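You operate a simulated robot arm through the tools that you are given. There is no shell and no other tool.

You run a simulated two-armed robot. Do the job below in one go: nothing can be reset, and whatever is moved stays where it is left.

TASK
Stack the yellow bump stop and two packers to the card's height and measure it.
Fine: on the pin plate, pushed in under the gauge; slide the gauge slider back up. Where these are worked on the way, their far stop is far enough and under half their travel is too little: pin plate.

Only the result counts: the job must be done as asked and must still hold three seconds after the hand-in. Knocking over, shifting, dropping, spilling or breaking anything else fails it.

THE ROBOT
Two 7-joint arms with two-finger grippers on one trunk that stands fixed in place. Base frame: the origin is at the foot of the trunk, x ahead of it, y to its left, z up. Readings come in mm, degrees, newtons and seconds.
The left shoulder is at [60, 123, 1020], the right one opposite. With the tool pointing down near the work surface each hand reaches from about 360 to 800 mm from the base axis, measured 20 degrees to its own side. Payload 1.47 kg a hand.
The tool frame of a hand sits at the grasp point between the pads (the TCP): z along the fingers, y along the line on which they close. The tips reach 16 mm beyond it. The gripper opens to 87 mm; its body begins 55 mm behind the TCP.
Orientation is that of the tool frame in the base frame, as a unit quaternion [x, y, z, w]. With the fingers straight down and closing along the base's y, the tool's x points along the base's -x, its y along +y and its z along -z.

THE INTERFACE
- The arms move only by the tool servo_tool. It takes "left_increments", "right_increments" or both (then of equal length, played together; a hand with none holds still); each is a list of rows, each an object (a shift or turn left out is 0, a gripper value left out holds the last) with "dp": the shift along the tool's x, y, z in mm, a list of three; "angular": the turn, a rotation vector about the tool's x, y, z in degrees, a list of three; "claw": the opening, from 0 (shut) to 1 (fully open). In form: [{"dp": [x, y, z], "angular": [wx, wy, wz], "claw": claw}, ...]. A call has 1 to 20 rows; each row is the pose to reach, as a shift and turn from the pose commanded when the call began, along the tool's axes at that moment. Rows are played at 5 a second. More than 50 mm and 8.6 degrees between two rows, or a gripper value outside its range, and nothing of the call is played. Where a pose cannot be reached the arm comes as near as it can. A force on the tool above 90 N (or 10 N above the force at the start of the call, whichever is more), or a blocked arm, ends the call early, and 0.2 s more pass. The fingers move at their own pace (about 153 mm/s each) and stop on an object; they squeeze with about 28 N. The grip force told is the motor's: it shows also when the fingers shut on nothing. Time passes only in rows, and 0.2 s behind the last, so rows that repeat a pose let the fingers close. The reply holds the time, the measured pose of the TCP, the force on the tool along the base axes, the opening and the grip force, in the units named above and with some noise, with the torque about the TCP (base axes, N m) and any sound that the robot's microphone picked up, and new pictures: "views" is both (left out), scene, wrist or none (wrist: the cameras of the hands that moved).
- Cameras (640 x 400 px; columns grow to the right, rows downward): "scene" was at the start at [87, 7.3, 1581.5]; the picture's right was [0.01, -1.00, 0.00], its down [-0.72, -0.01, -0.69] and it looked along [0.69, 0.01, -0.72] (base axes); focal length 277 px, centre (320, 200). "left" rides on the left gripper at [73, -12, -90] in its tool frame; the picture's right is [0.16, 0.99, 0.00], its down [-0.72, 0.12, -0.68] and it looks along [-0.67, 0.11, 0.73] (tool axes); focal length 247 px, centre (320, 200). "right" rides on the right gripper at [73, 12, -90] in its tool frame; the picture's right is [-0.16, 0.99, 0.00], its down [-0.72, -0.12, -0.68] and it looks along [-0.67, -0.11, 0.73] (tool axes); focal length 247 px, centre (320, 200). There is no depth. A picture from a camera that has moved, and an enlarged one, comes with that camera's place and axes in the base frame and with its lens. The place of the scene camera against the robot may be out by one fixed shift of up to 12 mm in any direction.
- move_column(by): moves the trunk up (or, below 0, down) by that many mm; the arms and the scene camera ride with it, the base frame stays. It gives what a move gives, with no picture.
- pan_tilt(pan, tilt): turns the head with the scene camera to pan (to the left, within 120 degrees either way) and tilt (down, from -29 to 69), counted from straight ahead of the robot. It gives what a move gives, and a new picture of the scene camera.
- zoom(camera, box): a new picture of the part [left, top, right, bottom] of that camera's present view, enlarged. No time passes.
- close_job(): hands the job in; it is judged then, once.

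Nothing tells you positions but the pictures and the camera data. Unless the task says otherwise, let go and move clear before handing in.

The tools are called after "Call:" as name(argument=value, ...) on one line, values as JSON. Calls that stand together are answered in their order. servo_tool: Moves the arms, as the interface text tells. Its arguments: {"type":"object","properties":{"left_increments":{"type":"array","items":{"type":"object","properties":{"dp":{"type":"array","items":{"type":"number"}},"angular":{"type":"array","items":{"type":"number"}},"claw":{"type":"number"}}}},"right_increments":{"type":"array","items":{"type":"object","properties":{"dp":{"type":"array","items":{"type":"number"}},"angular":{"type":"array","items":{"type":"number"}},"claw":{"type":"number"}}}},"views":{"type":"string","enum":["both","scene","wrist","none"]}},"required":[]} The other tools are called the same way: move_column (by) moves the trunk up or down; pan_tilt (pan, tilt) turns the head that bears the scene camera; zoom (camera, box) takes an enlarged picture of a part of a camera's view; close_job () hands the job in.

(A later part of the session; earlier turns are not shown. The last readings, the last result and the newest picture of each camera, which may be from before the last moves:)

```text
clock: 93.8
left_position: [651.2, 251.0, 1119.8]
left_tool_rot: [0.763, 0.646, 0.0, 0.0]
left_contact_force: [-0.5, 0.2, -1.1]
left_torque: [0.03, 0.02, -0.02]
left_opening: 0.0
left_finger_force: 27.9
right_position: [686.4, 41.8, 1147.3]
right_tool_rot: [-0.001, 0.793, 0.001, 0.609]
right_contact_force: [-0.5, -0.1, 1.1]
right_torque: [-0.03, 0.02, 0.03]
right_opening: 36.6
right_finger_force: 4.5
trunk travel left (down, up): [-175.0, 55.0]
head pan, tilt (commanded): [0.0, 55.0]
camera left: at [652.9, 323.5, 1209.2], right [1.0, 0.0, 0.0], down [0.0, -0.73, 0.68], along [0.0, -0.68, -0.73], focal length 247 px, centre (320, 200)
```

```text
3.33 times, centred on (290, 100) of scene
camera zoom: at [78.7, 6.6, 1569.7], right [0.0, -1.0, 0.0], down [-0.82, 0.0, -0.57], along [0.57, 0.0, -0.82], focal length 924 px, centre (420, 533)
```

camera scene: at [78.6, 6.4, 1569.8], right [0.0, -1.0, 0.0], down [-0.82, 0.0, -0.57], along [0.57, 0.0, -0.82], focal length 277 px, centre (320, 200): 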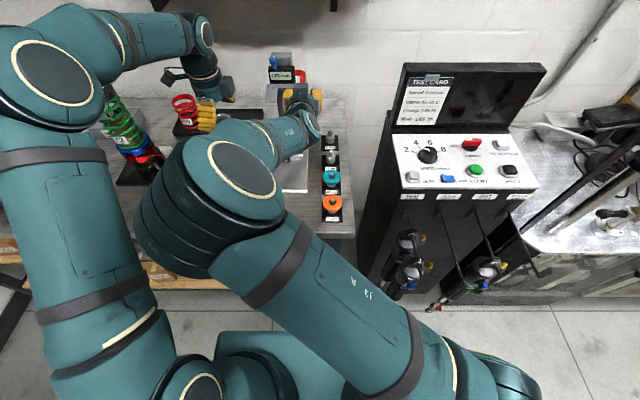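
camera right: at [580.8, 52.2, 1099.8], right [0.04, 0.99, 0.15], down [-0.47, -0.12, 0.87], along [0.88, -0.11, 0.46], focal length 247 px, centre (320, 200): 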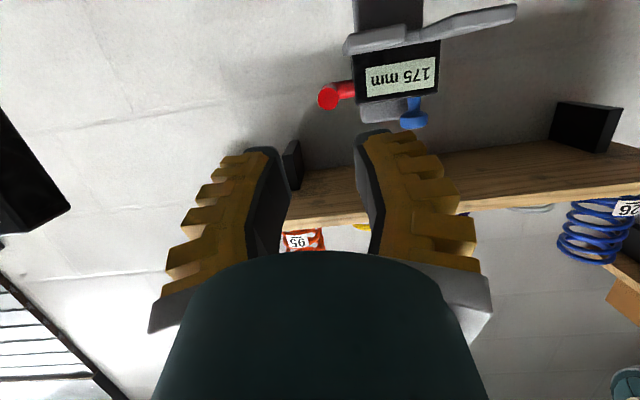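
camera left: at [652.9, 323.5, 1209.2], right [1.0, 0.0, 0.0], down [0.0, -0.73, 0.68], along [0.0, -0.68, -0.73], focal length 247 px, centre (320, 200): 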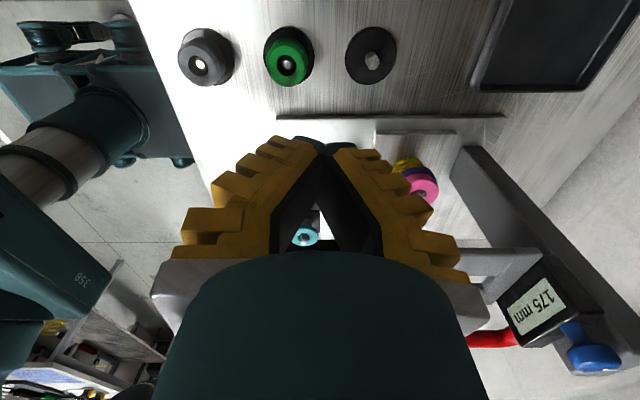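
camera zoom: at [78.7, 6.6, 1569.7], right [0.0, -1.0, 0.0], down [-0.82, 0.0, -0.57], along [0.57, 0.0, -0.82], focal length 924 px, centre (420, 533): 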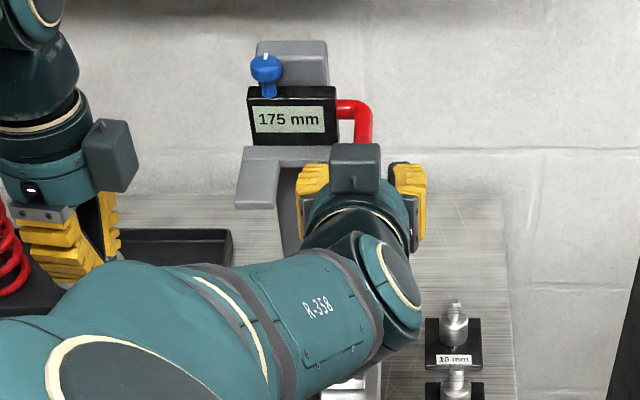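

The rod's end shows clearly at about (781, 46.8, 1120.6), 16 mm thick, and the fork top below it is at z ≈ 1097. I'll move to a standoff just short of it.

Call:
servo_tool(right_increments=[{"dp": [-2, 3, 30], "claw": 0.4}, {"dp": [-3.9, 6.2, 60], "claw": 0.4}, {"dp": [-3.9, 6.2, 60], "claw": 0.4}], views="both")

Call:
zoom(camera="right", box=[220, 20, 440, 240])

Call:
zoom(camera="scene", box=[255, 45, 325, 125])

Call:
zoom(camera="left", box=[380, 120, 640, 400])

```text
clock: 94.6
left_position: [651.2, 252.0, 1120.5]
left_tool_rot: [0.762, 0.647, 0.001, 0.0]
left_contact_force: [-0.1, -0.2, -1.2]
left_torque: [0.02, 0.03, -0.02]
left_opening: 0.0
left_finger_force: 28.2
right_position: [745.2, 48.6, 1137.6]
right_tool_rot: [-0.001, 0.793, 0.001, 0.609]
right_contact_force: [-0.1, 1.3, -0.3]
right_torque: [-0.01, -0.01, 0.01]
right_opening: 40.6
right_finger_force: 4.4
trunk travel left (down, up): [-175.0, 55.0]
head pan, tilt (commanded): [0.0, 55.0]
camera scene: at [78.3, 6.5, 1569.8], right [0.0, -1.0, 0.0], down [-0.82, 0.0, -0.57], along [0.57, 0.0, -0.82], focal length 277 px, centre (320, 200)
camera right: at [639.6, 59.2, 1088.6], right [0.04, 0.99, 0.15], down [-0.47, -0.12, 0.88], along [0.88, -0.11, 0.46], focal length 247 px, centre (320, 200)
```

scene: 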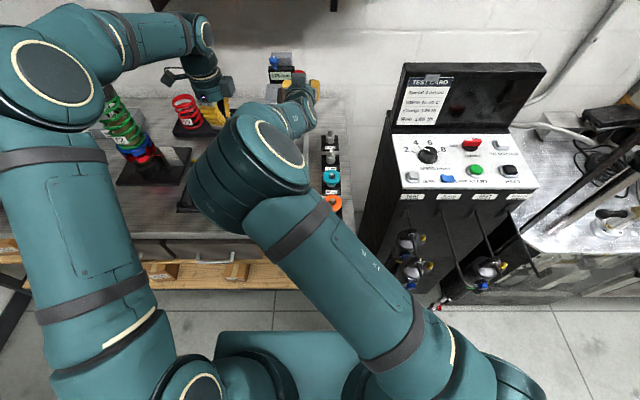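
right: 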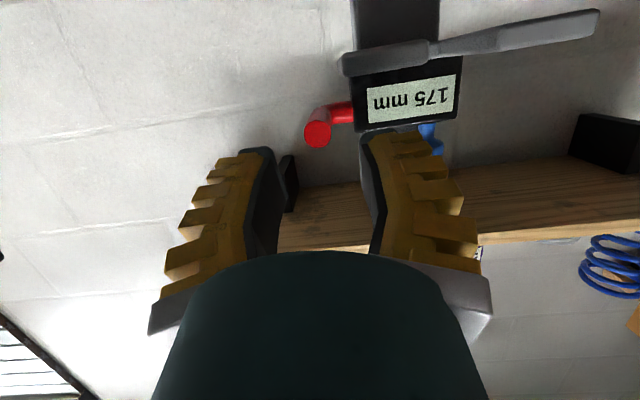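

```text
1.82 times, centred on (330, 130) of right
camera zoom: at [639.6, 59.2, 1088.6], right [0.04, 0.99, 0.15], down [-0.47, -0.12, 0.88], along [0.88, -0.11, 0.46], focal length 449 px, centre (302, 327)
```

zoom: 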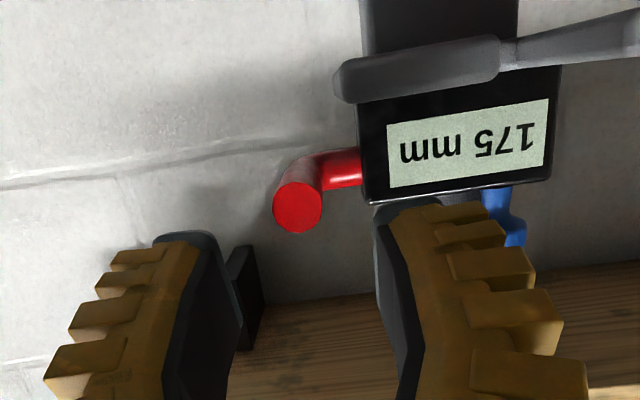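

```text
5.00 times, centred on (290, 85) of scene
camera zoom: at [78.3, 6.5, 1569.8], right [0.0, -1.0, 0.0], down [-0.82, 0.0, -0.57], along [0.57, 0.0, -0.82], focal length 1386 px, centre (470, 775)
```

zoom: 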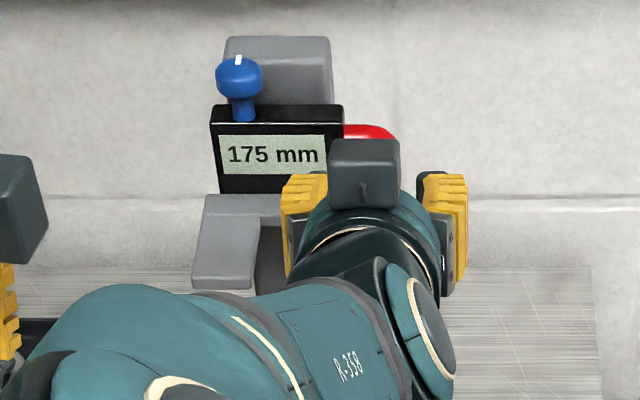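

```text
1.43 times, centred on (510, 260) of left
camera zoom: at [652.6, 323.4, 1209.4], right [1.0, 0.0, 0.0], down [0.0, -0.73, 0.68], along [0.0, -0.68, -0.73], focal length 353 px, centre (49, 114)
```

zoom: 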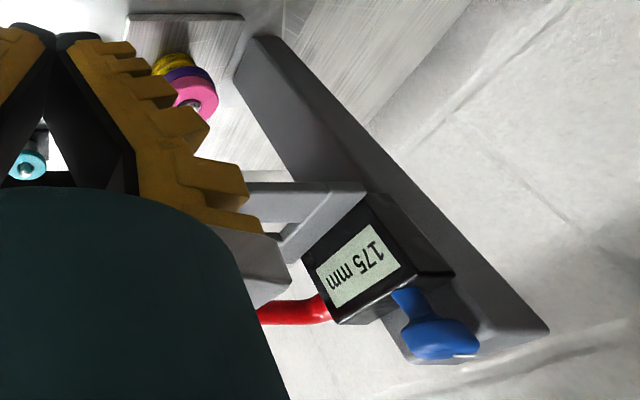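

Call:
servo_tool(right_increments=[{"dp": [0.5, -0.4, 16], "claw": 0.4}, {"dp": [1, -0.7, 32], "claw": 0.4}, {"dp": [1.5, -0.7, 47.6], "claw": 0.4}, {"dp": [1.5, -0.7, 47.6], "claw": 0.4}], views="wrist")

Call:
zoom(camera="right", box=[220, 60, 440, 260])

Call:
zoom(camera="scene", box=[255, 45, 325, 125])

```text
clock: 95.6
left_position: [651.0, 251.5, 1120.7]
left_tool_rot: [0.763, 0.647, 0.0, -0.001]
left_contact_force: [0.6, 0.4, -1.1]
left_torque: [0.01, -0.01, 0.03]
left_opening: 0.0
left_finger_force: 28.4
right_position: [791.1, 47.8, 1122.8]
right_tool_rot: [0.0, 0.793, 0.0, 0.609]
right_contact_force: [0.0, 0.3, -0.2]
right_torque: [0.03, -0.04, 0.0]
right_opening: 41.0
right_finger_force: 3.9
trunk travel left (down, up): [-175.0, 55.0]
head pan, tilt (commanded): [0.0, 55.0]
camera right: at [684.9, 59.3, 1074.1], right [0.04, 0.99, 0.15], down [-0.47, -0.12, 0.88], along [0.88, -0.11, 0.46], focal length 247 px, centre (320, 200)
```

right: 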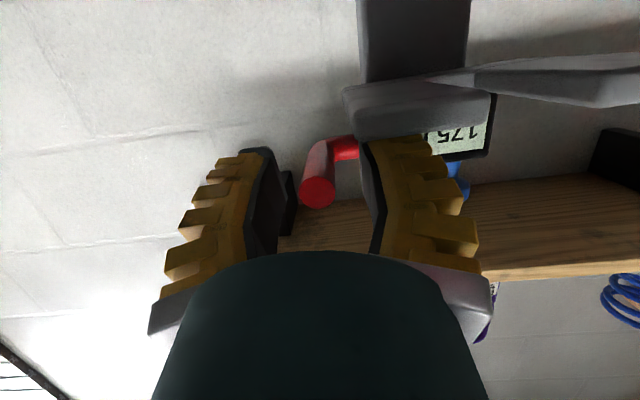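

```text
2.00 times, centred on (330, 160) of right
camera zoom: at [684.9, 59.3, 1074.1], right [0.04, 0.99, 0.15], down [-0.47, -0.12, 0.88], along [0.88, -0.11, 0.46], focal length 494 px, centre (300, 280)
```

zoom: 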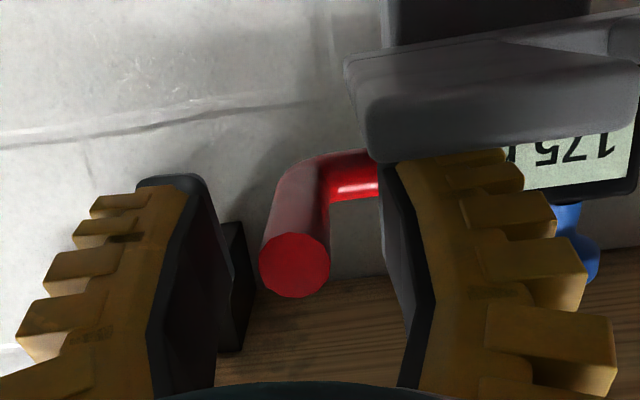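

```text
5.00 times, centred on (290, 85) of scene
camera zoom: at [78.1, 6.7, 1569.8], right [0.0, -1.0, 0.0], down [-0.82, 0.0, -0.57], along [0.57, 0.0, -0.82], focal length 1386 px, centre (470, 775)
```

zoom: 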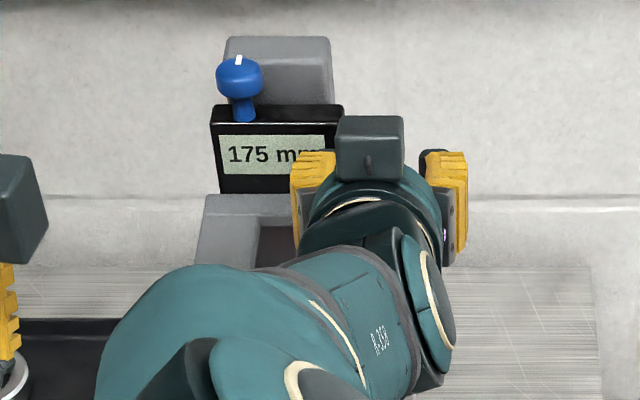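

The handle rod lies between the pads. Closing on it.

Call:
servo_tool(right_increments=[{"dp": [0, -0.6, 0], "claw": 0.3}, {"dp": [0, -0.6, 0], "claw": 0.15}, {"dp": [0, -0.6, 0], "claw": 0}, {"dp": [0, -0.6, 0], "claw": 0}], views="wrist")

Call:
zoom(camera="right", box=[220, 60, 440, 260])

```text
clock: 96.6
left_position: [650.6, 251.2, 1120.4]
left_tool_rot: [0.763, 0.646, 0.0, 0.0]
left_contact_force: [0.7, 0.6, 1.1]
left_torque: [-0.02, -0.01, 0.01]
left_opening: 0.1
left_finger_force: 28.5
right_position: [789.5, 47.7, 1122.4]
right_tool_rot: [0.001, 0.793, -0.001, 0.609]
right_contact_force: [-1.3, 3.2, 1.2]
right_torque: [0.03, -0.04, 0.05]
right_opening: 9.1
right_finger_force: 30.1
trunk travel left (down, up): [-175.0, 55.0]
head pan, tilt (commanded): [0.0, 55.0]
camera right: at [684.8, 58.7, 1074.3], right [0.04, 0.99, 0.15], down [-0.47, -0.12, 0.87], along [0.88, -0.11, 0.46], focal length 247 px, centre (320, 200)
```

right: 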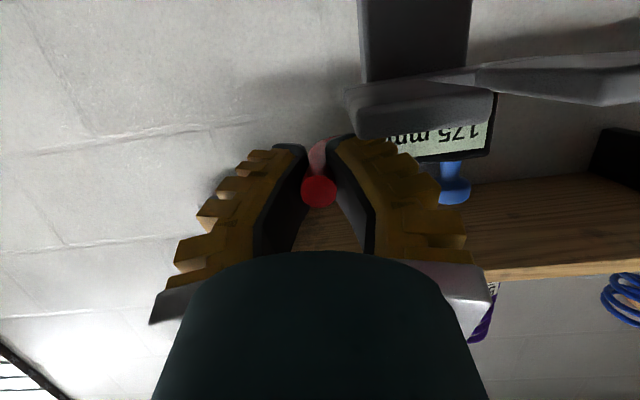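

```text
2.00 times, centred on (330, 160) of right
camera zoom: at [684.8, 58.7, 1074.3], right [0.04, 0.99, 0.15], down [-0.47, -0.12, 0.87], along [0.88, -0.11, 0.46], focal length 494 px, centre (300, 280)
```

zoom: 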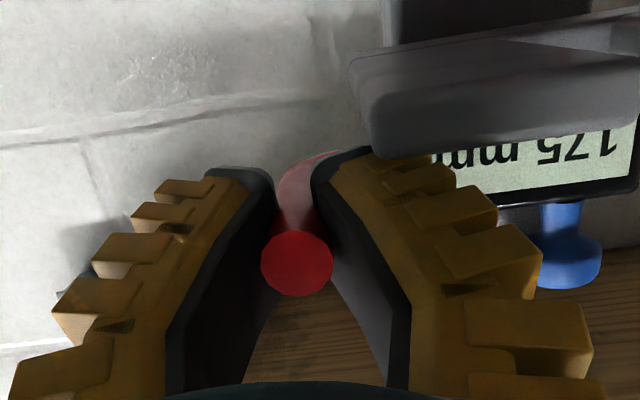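

Gripped. I'll slide down 20 mm to see whether the slider follows and how the reading changes.

Call:
servo_tool(right_increments=[{"dp": [4.8, 0, 1.3], "claw": 0}, {"dp": [9.7, 0, 2.6], "claw": 0}, {"dp": [14.5, 0, 3.9], "claw": 0}, {"dp": [19.3, 0, 5.2], "claw": 0}, {"dp": [19.3, 0, 5.2], "claw": 0}], views="both")

Call:
zoom(camera="scene", box=[255, 45, 325, 125])

Call:
zoom(camera="left", box=[380, 120, 640, 400])

```text
clock: 97.8
left_position: [651.4, 251.9, 1119.6]
left_tool_rot: [0.763, 0.647, 0.0, 0.001]
left_contact_force: [-0.4, 0.4, -0.3]
left_torque: [0.01, 0.0, 0.04]
left_opening: 0.2
left_finger_force: 28.1
right_position: [790.5, 46.8, 1100.6]
right_tool_rot: [-0.002, 0.793, 0.001, 0.609]
right_contact_force: [1.7, 9.8, -0.9]
right_torque: [0.04, -0.12, 0.05]
right_opening: 8.5
right_finger_force: 30.2
trunk travel left (down, up): [-175.0, 55.0]
head pan, tilt (commanded): [0.0, 55.0]
camera scene: at [78.9, 7.9, 1569.7], right [0.0, -1.0, 0.0], down [-0.82, 0.0, -0.57], along [0.57, 0.0, -0.82], focal length 277 px, centre (320, 200)
camera right: at [684.5, 58.6, 1053.5], right [0.04, 0.99, 0.15], down [-0.47, -0.12, 0.88], along [0.88, -0.11, 0.46], focal length 247 px, centre (320, 200)
```

scene: 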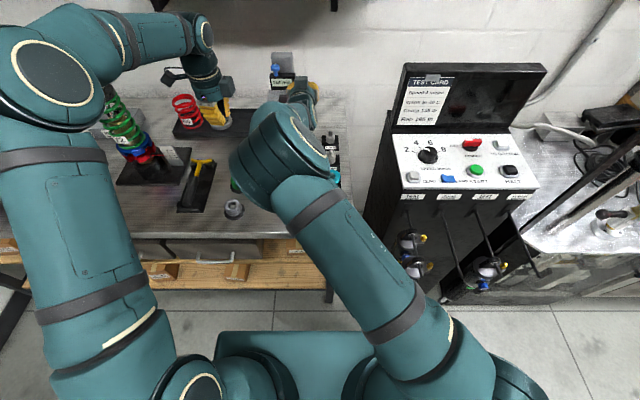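
right: 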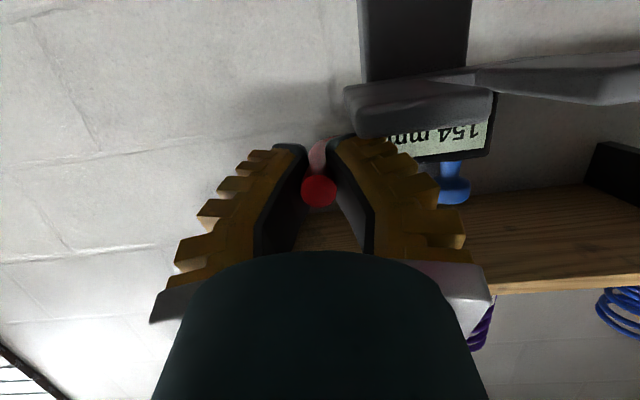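

```text
5.00 times, centred on (290, 85) of scene
camera zoom: at [78.9, 7.9, 1569.7], right [0.0, -1.0, 0.0], down [-0.82, 0.0, -0.57], along [0.57, 0.0, -0.82], focal length 1386 px, centre (470, 775)
```

zoom: 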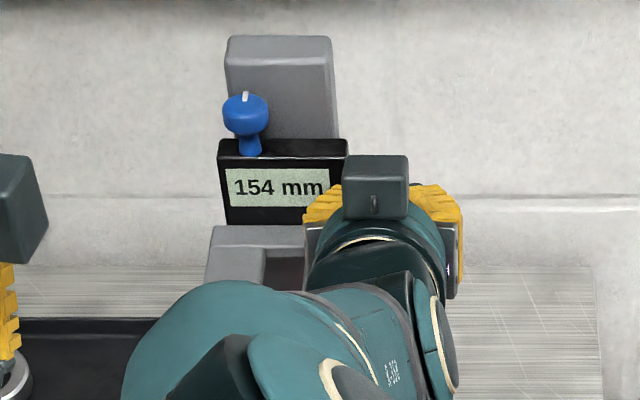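

```text
1.43 times, centred on (510, 260) of left
camera zoom: at [653.1, 324.5, 1208.8], right [1.0, 0.0, 0.0], down [0.0, -0.73, 0.68], along [0.0, -0.68, -0.73], focal length 353 px, centre (49, 114)
```

zoom: 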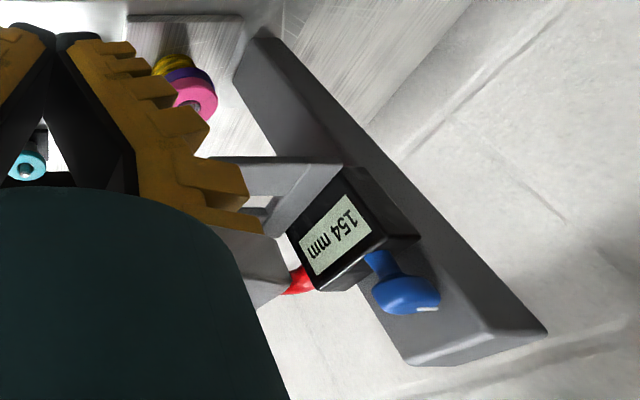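

The reading dropped to 154 mm, so the slider follows. Continuing down toward the stack.

Call:
servo_tool(right_increments=[{"dp": [6.8, 0, 1.8], "claw": 0}, {"dp": [13.5, 0, 3.6], "claw": 0}, {"dp": [20.3, 0, 5.4], "claw": 0}, {"dp": [27, 0, 7.2], "claw": 0}, {"dp": [33.8, 0, 9.1], "claw": 0}, {"dp": [40.6, 0, 10.9], "claw": 0}, {"dp": [47.3, 0, 12.7], "claw": 0}, {"dp": [54.1, 0, 14.5], "claw": 0}, {"dp": [60.9, 0, 16.3], "claw": 0}, {"dp": [67.6, 0, 18.1], "claw": 0}, {"dp": [67.6, 0, 18.1], "claw": 0}], views="both")

Call:
zoom(camera="scene", box=[245, 60, 325, 150])

Call:
zoom(camera="left", box=[360, 120, 600, 320])

```text
clock: 100.2
left_position: [650.6, 251.3, 1120.1]
left_tool_rot: [0.763, 0.647, 0.0, 0.001]
left_contact_force: [0.5, -0.2, 0.8]
left_torque: [0.0, -0.02, -0.02]
left_opening: 0.0
left_finger_force: 28.0
right_position: [789.6, 47.0, 1031.9]
right_tool_rot: [-0.001, 0.794, 0.0, 0.608]
right_contact_force: [-7.7, 12.4, -0.7]
right_torque: [0.05, -0.22, 0.03]
right_opening: 8.2
right_finger_force: 29.8
trunk travel left (down, up): [-175.0, 55.0]
head pan, tilt (commanded): [0.0, 55.0]
camera scene: at [77.6, 8.3, 1569.8], right [0.0, -1.0, 0.0], down [-0.82, 0.0, -0.57], along [0.57, 0.0, -0.82], focal length 277 px, centre (320, 200)
camera right: at [684.6, 58.6, 984.2], right [0.04, 0.99, 0.15], down [-0.47, -0.11, 0.88], along [0.88, -0.11, 0.46], focal length 247 px, centre (320, 200)
```

scene: 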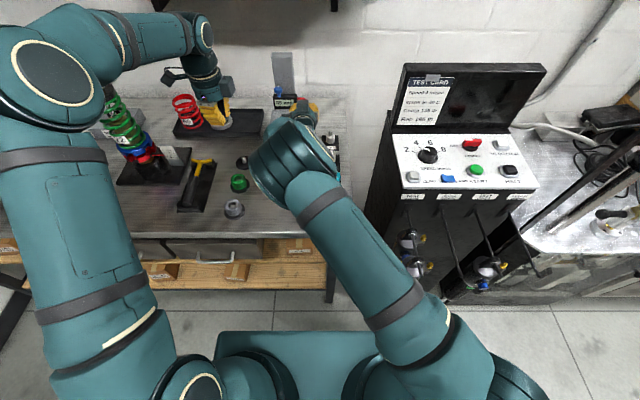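
right: 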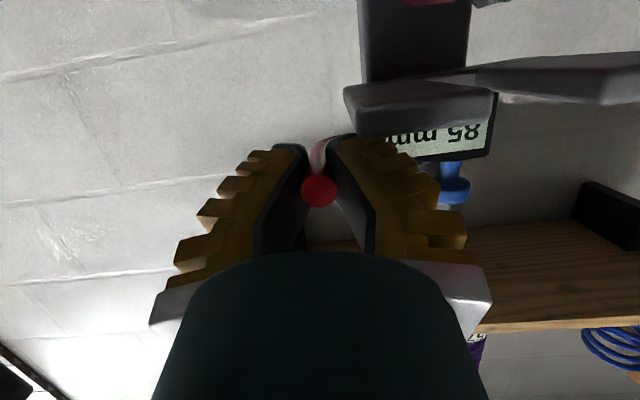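

```text
4.44 times, centred on (285, 105) of scene
camera zoom: at [77.6, 8.3, 1569.8], right [0.0, -1.0, 0.0], down [-0.82, 0.0, -0.57], along [0.57, 0.0, -0.82], focal length 1232 px, centre (476, 622)
```

zoom: 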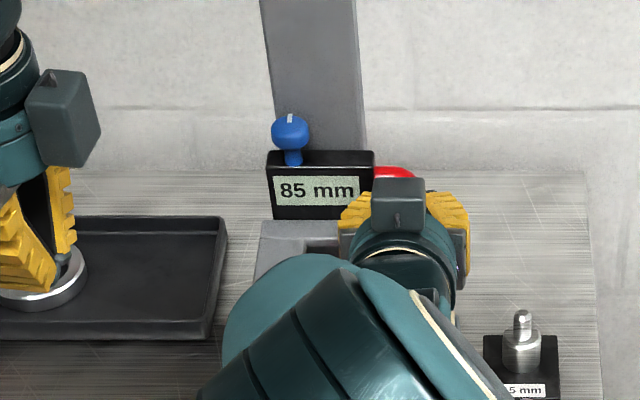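

```text
2.00 times, centred on (480, 220) of left
camera zoom: at [652.1, 324.7, 1209.3], right [1.0, 0.0, 0.0], down [0.0, -0.73, 0.68], along [0.0, -0.68, -0.73], focal length 494 px, centre (0, 160)
```

zoom: 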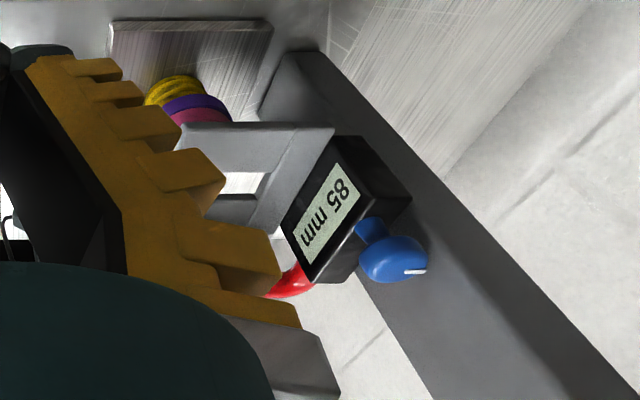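

Call:
servo_tool(right_increments=[{"dp": [3.9, 0, 1], "claw": 0}, {"dp": [7.7, 0, 2.1], "claw": 0}, {"dp": [11.6, 0, 3.1], "claw": 0}, {"dp": [15.5, 0, 4.1], "claw": 0}, {"dp": [18.4, 0, 4.9], "claw": 0}, {"dp": [18.4, 0, 4.9], "claw": 0}], views="wrist")

Call:
zoom(camera="scene", box=[245, 60, 325, 150])

Call:
zoom(camera="left", box=[360, 120, 600, 320])

```text
clock: 101.6
left_position: [650.1, 253.9, 1121.0]
left_tool_rot: [0.762, 0.647, 0.0, 0.0]
left_contact_force: [-0.4, -0.7, 0.2]
left_torque: [0.01, -0.01, 0.01]
left_opening: 0.1
left_finger_force: 28.5
right_position: [789.0, 46.9, 1013.3]
right_tool_rot: [0.0, 0.794, -0.001, 0.609]
right_contact_force: [-11.4, 13.4, 1.4]
right_torque: [0.03, -0.09, 0.07]
right_opening: 7.8
right_finger_force: 29.7
trunk travel left (down, up): [-175.0, 55.0]
head pan, tilt (commanded): [0.0, 55.0]
camera right: at [684.7, 58.6, 964.8], right [0.04, 0.99, 0.15], down [-0.47, -0.12, 0.88], along [0.88, -0.11, 0.46], focal length 247 px, centre (320, 200)
```

right: 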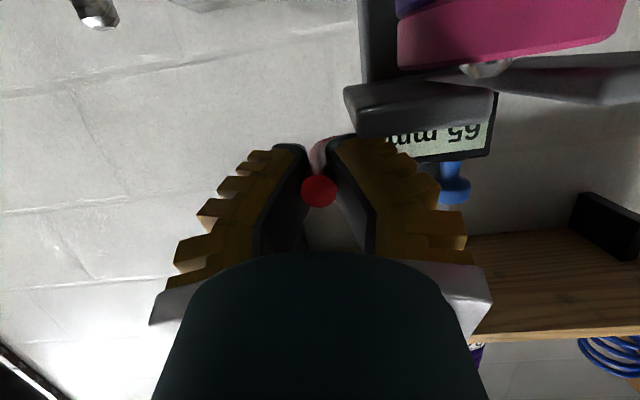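

```text
4.44 times, centred on (285, 105) of scene
camera zoom: at [77.0, 8.4, 1569.8], right [0.0, -1.0, 0.0], down [-0.82, 0.0, -0.57], along [0.57, 0.0, -0.82], focal length 1232 px, centre (476, 622)
```

zoom: 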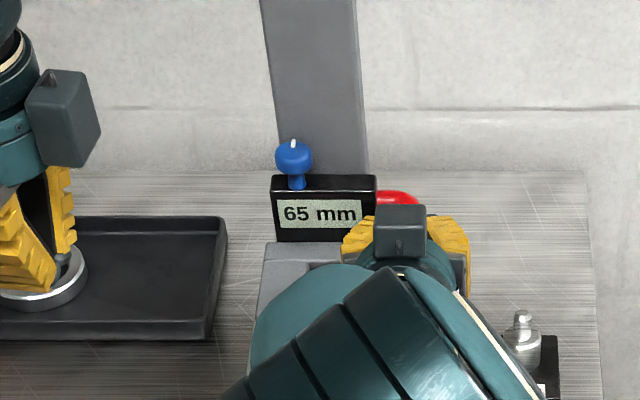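

```text
2.00 times, centred on (480, 220) of left
camera zoom: at [651.7, 324.8, 1209.6], right [1.0, 0.0, 0.0], down [0.0, -0.73, 0.68], along [0.0, -0.68, -0.73], focal length 494 px, centre (0, 160)
```

zoom: 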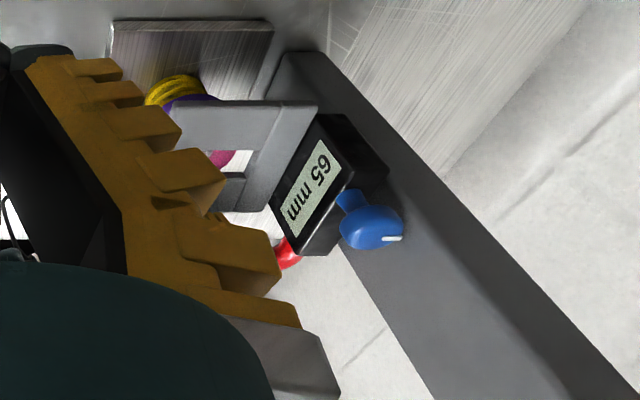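

65 mm now, with the pin in the fork's slot. Final approach in small steps until it touches.

Call:
servo_tool(right_increments=[{"dp": [1.4, 0, 0.4], "claw": 0}, {"dp": [2.9, 0, 0.8], "claw": 0}, {"dp": [4.3, 0, 1.2], "claw": 0}, {"dp": [5.3, 0, 1.4], "claw": 0}, {"dp": [5.3, 0, 1.4], "claw": 0}], views="wrist")

Call:
zoom(camera="scene", box=[245, 60, 325, 150])

Call:
zoom(camera="right", box=[330, 0, 640, 200])

```text
clock: 102.8
left_position: [650.6, 251.8, 1119.8]
left_tool_rot: [0.762, 0.647, -0.001, 0.001]
left_contact_force: [0.9, 0.2, -0.5]
left_torque: [-0.02, -0.03, 0.01]
left_opening: 0.1
left_finger_force: 28.5
right_position: [790.6, 47.2, 1009.6]
right_tool_rot: [-0.001, 0.793, 0.0, 0.61]
right_contact_force: [-9.9, 14.4, 1.3]
right_torque: [0.01, -0.2, 0.09]
right_opening: 7.8
right_finger_force: 30.0
trunk travel left (down, up): [-175.0, 55.0]
head pan, tilt (commanded): [0.0, 55.0]
camera right: at [684.7, 58.6, 960.0], right [0.04, 0.99, 0.15], down [-0.47, -0.11, 0.87], along [0.88, -0.11, 0.46], focal length 247 px, centre (320, 200)
```

right: 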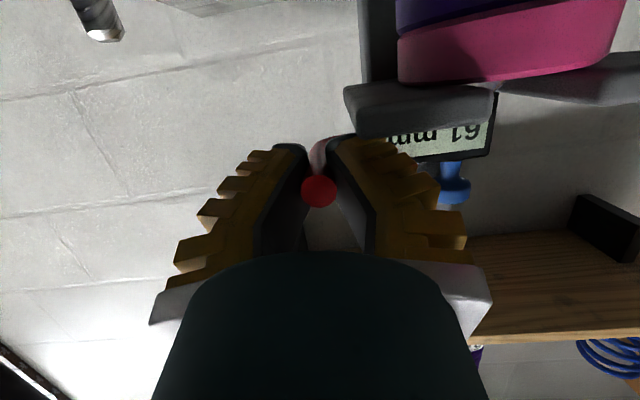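

```text
4.44 times, centred on (285, 105) of scene
camera zoom: at [77.2, 8.6, 1569.8], right [0.0, -1.0, 0.0], down [-0.82, 0.0, -0.57], along [0.57, 0.0, -0.82], focal length 1232 px, centre (476, 622)
```

zoom: 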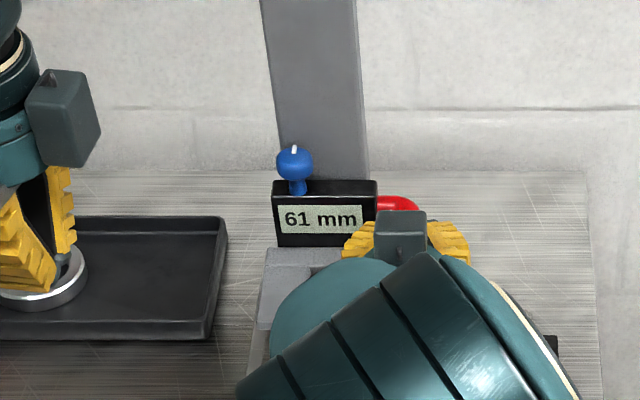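

```text
2.00 times, centred on (485, 100) of right
camera zoom: at [684.7, 58.6, 960.0], right [0.04, 0.99, 0.15], down [-0.47, -0.11, 0.87], along [0.88, -0.11, 0.46], focal length 494 px, centre (-10, 400)
```

zoom: 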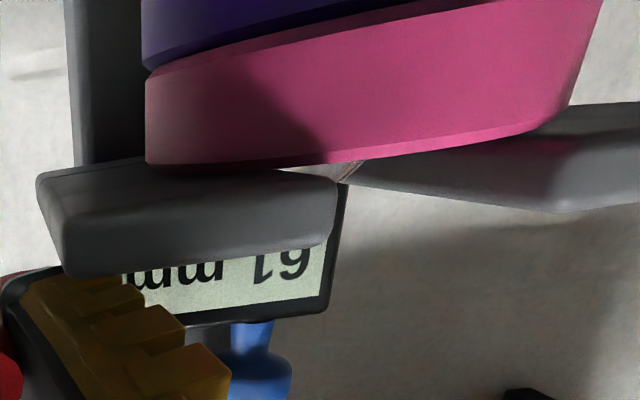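

61 mm and not quite touching. A few more tenths at a time.

Call:
servo_tool(right_increments=[{"dp": [0.8, 0, 0.2], "claw": 0}, {"dp": [1.5, 0, 0.4], "claw": 0}, {"dp": [2.4, 0, 0.6], "claw": 0}, {"dp": [2.4, 0, 0.6], "claw": 0}], views="wrist")

Call:
zoom(camera="scene", box=[245, 60, 325, 150])

Call:
zoom(camera="right", box=[330, 0, 640, 200])

```text
clock: 103.8
left_position: [649.6, 251.1, 1121.0]
left_tool_rot: [0.763, 0.647, 0.0, 0.0]
left_contact_force: [-0.2, 0.1, 0.9]
left_torque: [-0.01, -0.01, 0.02]
left_opening: 0.0
left_finger_force: 27.7
right_position: [790.5, 47.7, 1007.8]
right_tool_rot: [0.0, 0.792, 0.0, 0.611]
right_contact_force: [-7.3, 11.7, 8.4]
right_torque: [0.08, -0.09, 0.1]
right_opening: 7.7
right_finger_force: 30.0
trunk travel left (down, up): [-175.0, 55.0]
head pan, tilt (commanded): [0.0, 55.0]
camera right: at [684.9, 58.7, 958.9], right [0.04, 0.99, 0.15], down [-0.47, -0.12, 0.87], along [0.88, -0.11, 0.46], focal length 247 px, centre (320, 200)
```

right: 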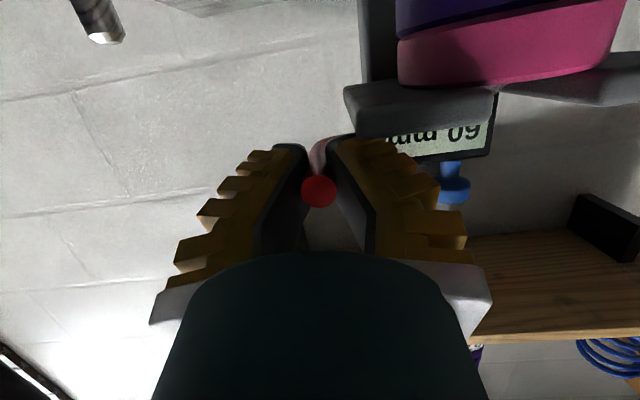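

```text
4.44 times, centred on (285, 105) of scene
camera zoom: at [76.8, 8.2, 1569.9], right [0.0, -1.0, 0.0], down [-0.82, 0.0, -0.57], along [0.57, 0.0, -0.82], focal length 1232 px, centre (476, 622)
```

zoom: 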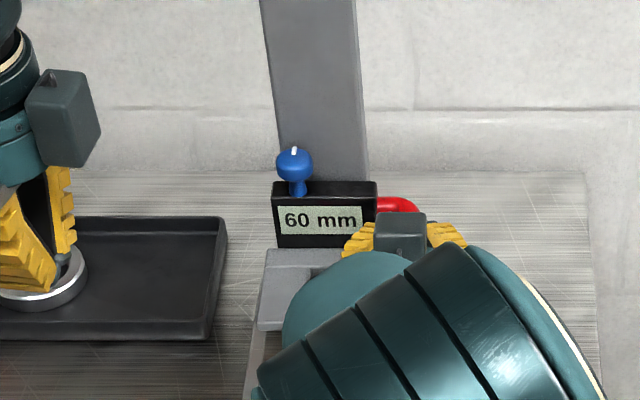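

```text
2.00 times, centred on (485, 100) of right
camera zoom: at [684.9, 58.7, 958.9], right [0.04, 0.99, 0.15], down [-0.47, -0.12, 0.87], along [0.88, -0.11, 0.46], focal length 494 px, centre (-10, 400)
```

zoom: 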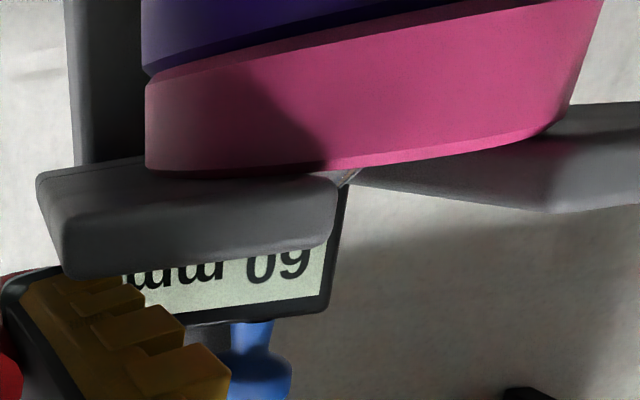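

The reading is 60 mm with contact force building, which matches the card. I'll press a touch more and hold to confirm contact.

Call:
servo_tool(right_increments=[{"dp": [1, 0, 0.3], "claw": 0}, {"dp": [1.9, 0, 0.5], "claw": 0}, {"dp": [1.9, 0, 0.5], "claw": 0}, {"dp": [1.9, 0, 0.5], "claw": 0}, {"dp": [1.9, 0, 0.5], "claw": 0}], views="scene")

Call:
zoom(camera="scene", box=[265, 80, 305, 120])

Call:
zoom(camera="left", box=[360, 120, 600, 320])

```text
clock: 105.0
left_position: [650.2, 252.3, 1120.7]
left_tool_rot: [0.763, 0.647, 0.001, 0.0]
left_contact_force: [0.5, 0.9, 0.1]
left_torque: [-0.01, 0.02, -0.03]
left_opening: 0.0
left_finger_force: 27.8
right_position: [790.4, 48.3, 1007.6]
right_tool_rot: [0.0, 0.792, 0.0, 0.611]
right_contact_force: [2.8, 14.1, 24.5]
right_torque: [0.06, -0.24, 0.05]
right_opening: 7.3
right_finger_force: 29.7
trunk travel left (down, up): [-175.0, 55.0]
head pan, tilt (commanded): [0.0, 55.0]
camera scene: at [76.1, 8.3, 1570.0], right [0.0, -1.0, 0.0], down [-0.82, 0.0, -0.58], along [0.58, 0.0, -0.82], focal length 277 px, centre (320, 200)
```

scene: 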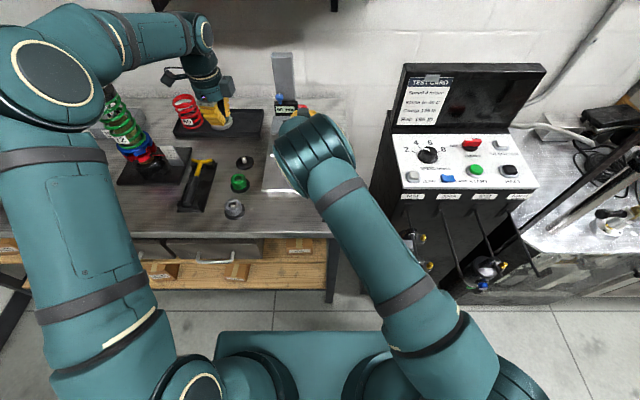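

```text
10.00 times, centred on (285, 100) of scene
camera zoom: at [76.1, 8.3, 1570.0], right [0.0, -1.0, 0.0], down [-0.82, 0.0, -0.58], along [0.58, 0.0, -0.82], focal length 2773 px, centre (670, 1200)
```

zoom: 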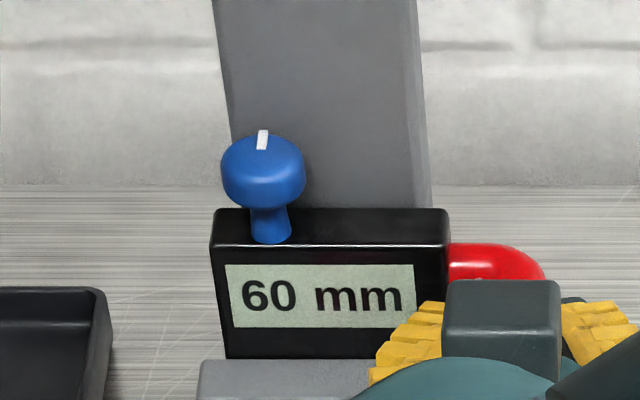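

```text
2.00 times, centred on (480, 220) of left
camera zoom: at [651.0, 324.8, 1210.1], right [1.0, 0.0, 0.0], down [0.0, -0.73, 0.68], along [0.0, -0.68, -0.73], focal length 494 px, centre (0, 160)
```

zoom: 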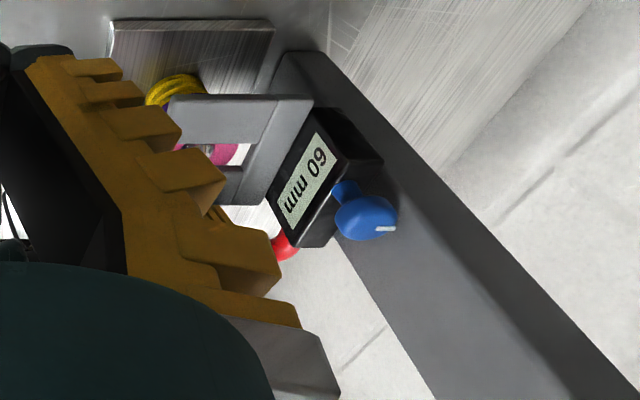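

Firm contact at 24 N and a steady 60 mm, so the stack is measured. Now sliding the gauge back up.

Call:
servo_tool(right_increments=[{"dp": [-6.8, 0, -1.8], "claw": 0}, {"dp": [-13.5, 0, -3.6], "claw": 0}, {"dp": [-20.3, 0, -5.4], "claw": 0}, {"dp": [-27, 0, -7.2], "claw": 0}, {"dp": [-33.8, 0, -9.1], "claw": 0}, {"dp": [-40.6, 0, -10.9], "claw": 0}, {"dp": [-47.3, 0, -12.7], "claw": 0}, {"dp": [-54.1, 0, -14.5], "claw": 0}, {"dp": [-60.9, 0, -16.3], "claw": 0}, {"dp": [-67.6, 0, -18.1], "claw": 0}, {"dp": [-74.4, 0, -19.9], "claw": 0}, {"dp": [-81.1, 0, -21.7], "claw": 0}, {"dp": [-87.9, 0, -23.6], "claw": 0}, {"dp": [-94.7, 0, -25.4], "claw": 0}, {"dp": [-101.4, 0, -27.2], "claw": 0}, {"dp": [-108.2, 0, -29], "claw": 0}, {"dp": [-108.2, 0, -29], "claw": 0}], views="both")

Call:
zoom(camera="scene", box=[245, 40, 325, 130])

Call:
zoom(camera="left", box=[360, 120, 640, 340])

```text
clock: 108.6
left_position: [650.7, 253.3, 1119.0]
left_tool_rot: [0.763, 0.646, -0.001, 0.001]
left_contact_force: [-0.6, 0.6, -0.7]
left_torque: [-0.01, -0.01, -0.01]
left_opening: 0.0
left_finger_force: 28.0
right_position: [790.4, 48.1, 1115.1]
right_tool_rot: [-0.001, 0.793, -0.001, 0.609]
right_contact_force: [-3.8, 16.1, -6.7]
right_torque: [0.03, 0.1, 0.13]
right_opening: 6.1
right_finger_force: 30.3
trunk travel left (down, up): [-175.0, 55.0]
head pan, tilt (commanded): [0.0, 55.0]
camera scene: at [78.8, 9.1, 1569.7], right [0.0, -1.0, 0.0], down [-0.82, 0.0, -0.57], along [0.57, 0.0, -0.82], focal length 277 px, centre (320, 200)
camera right: at [684.2, 58.4, 1066.8], right [0.04, 0.99, 0.15], down [-0.47, -0.11, 0.88], along [0.88, -0.11, 0.46], focal length 247 px, centre (320, 200)
```

scene: 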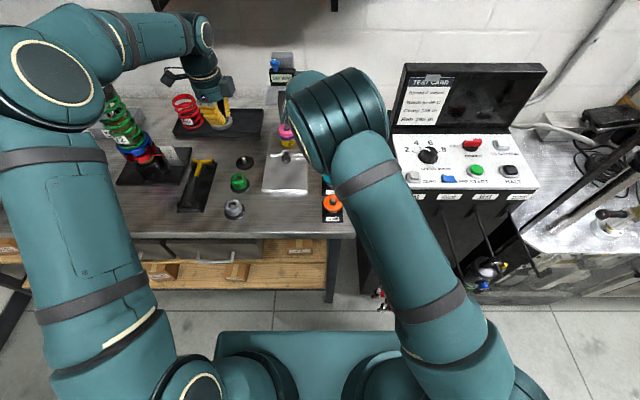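
right: 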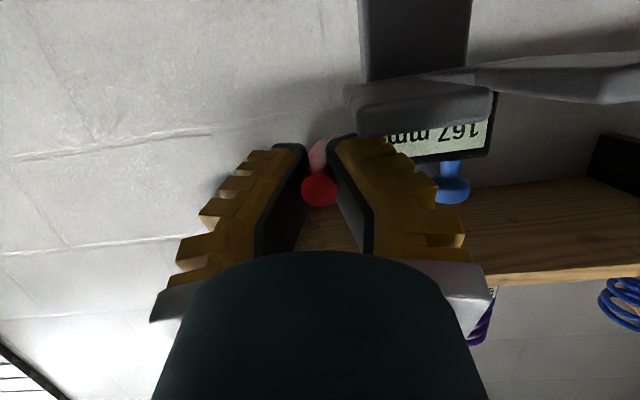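

```text
4.44 times, centred on (285, 85) of scene
camera zoom: at [78.8, 9.1, 1569.7], right [0.0, -1.0, 0.0], down [-0.82, 0.0, -0.57], along [0.57, 0.0, -0.82], focal length 1232 px, centre (476, 711)
```

zoom: 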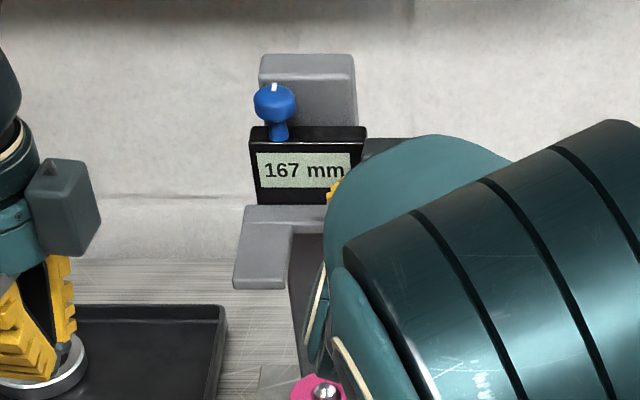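

```text
1.82 times, centred on (500, 230) of left
camera zoom: at [653.0, 325.3, 1208.6], right [1.0, 0.0, 0.0], down [0.0, -0.73, 0.68], along [0.0, -0.68, -0.73], focal length 449 px, centre (-7, 146)
```

zoom: 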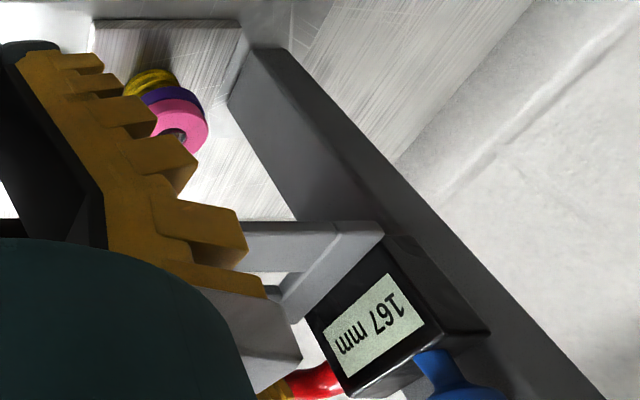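

167 mm; raising the rest of the way to the 175 it started at, or its stop.

Call:
servo_tool(right_increments=[{"dp": [-2.9, 0, -0.8], "claw": 0}, {"dp": [-5.8, 0, -1.6], "claw": 0}, {"dp": [-8.3, 0, -2.2], "claw": 0}, {"dp": [-10, 0, -2.7], "claw": 0}, {"dp": [-10, 0, -2.7], "claw": 0}], views="wrist")

Call:
zoom(camera="left", box=[360, 120, 640, 340])

```text
clock: 109.8
left_position: [650.7, 250.6, 1118.9]
left_tool_rot: [0.762, 0.647, -0.001, 0.001]
left_contact_force: [0.2, -0.7, -0.4]
left_torque: [-0.05, -0.02, 0.0]
left_opening: 0.1
left_finger_force: 28.6
right_position: [790.5, 47.0, 1123.9]
right_tool_rot: [-0.001, 0.795, 0.0, 0.606]
right_contact_force: [-16.9, 12.1, -21.5]
right_torque: [-0.01, -0.05, 0.09]
right_opening: 6.4
right_finger_force: 30.3
trunk travel left (down, up): [-175.0, 55.0]
head pan, tilt (commanded): [0.0, 55.0]
camera right: at [684.0, 58.4, 1075.5], right [0.04, 0.99, 0.15], down [-0.46, -0.11, 0.88], along [0.89, -0.11, 0.45], focal length 247 px, centre (320, 200)
```

right: 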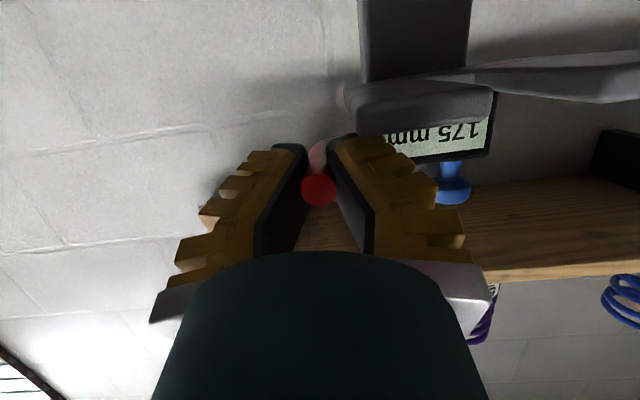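

```text
1.82 times, centred on (500, 230) of left
camera zoom: at [652.9, 324.9, 1208.6], right [1.0, 0.0, 0.0], down [0.0, -0.73, 0.68], along [0.0, -0.68, -0.73], focal length 449 px, centre (-7, 146)
```

zoom: 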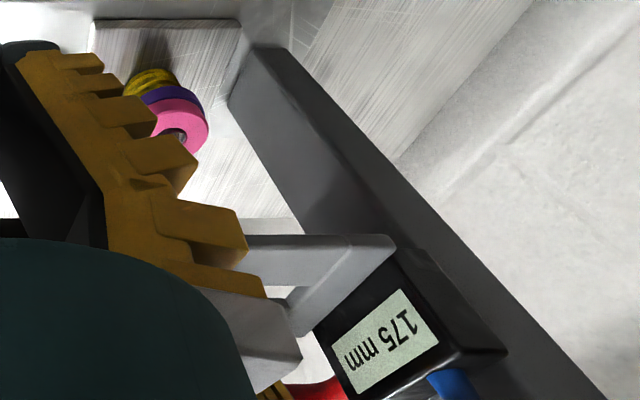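

The slider is back at 175 mm against its top stop. I'll ease off, open and back straight away.

Call:
servo_tool(right_increments=[{"dp": [1.5, 0, 0.4], "claw": 0}, {"dp": [1.7, 0, 0.4], "claw": 0.1}, {"dp": [1.7, 0, 0.4], "claw": 0.25}, {"dp": [1.7, 0, 0.4], "claw": 0.4}, {"dp": [1.7, 0, 0.4], "claw": 0.4}], views="wrist")

Call:
zoom(camera="left", box=[360, 120, 640, 340])

```text
clock: 111.0
left_position: [651.4, 251.1, 1119.9]
left_tool_rot: [0.763, 0.647, 0.0, 0.0]
left_contact_force: [0.2, -0.1, -1.4]
left_torque: [-0.01, -0.01, -0.01]
left_opening: 0.1
left_finger_force: 28.4
right_position: [791.0, 45.8, 1125.9]
right_tool_rot: [0.001, 0.793, -0.001, 0.609]
right_contact_force: [-0.5, 0.1, 0.4]
right_torque: [-0.01, -0.02, 0.0]
right_opening: 40.7
right_finger_force: 3.8
trunk travel left (down, up): [-175.0, 55.0]
head pan, tilt (commanded): [0.0, 55.0]
camera right: at [685.1, 56.8, 1076.8], right [0.04, 0.99, 0.15], down [-0.47, -0.12, 0.87], along [0.88, -0.11, 0.46], focal length 247 px, centre (320, 200)
```

right: 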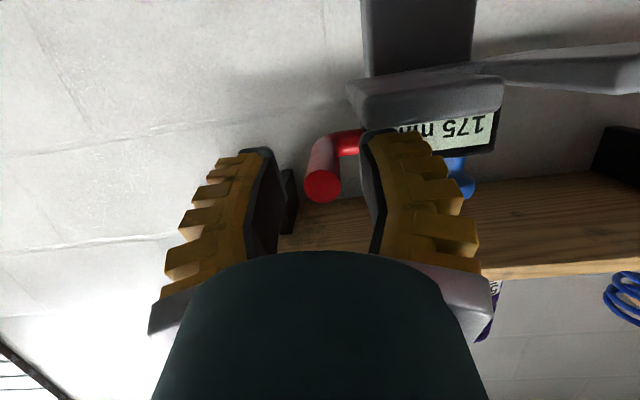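

```text
1.82 times, centred on (500, 230) of left
camera zoom: at [653.0, 323.6, 1209.1], right [1.0, 0.0, 0.0], down [0.0, -0.73, 0.68], along [0.0, -0.68, -0.73], focal length 449 px, centre (-7, 146)
```

zoom: 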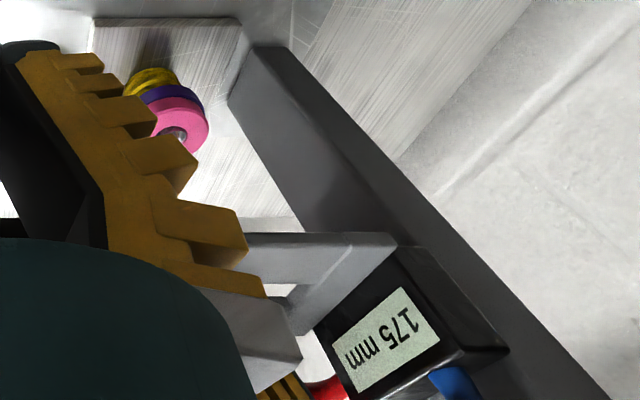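

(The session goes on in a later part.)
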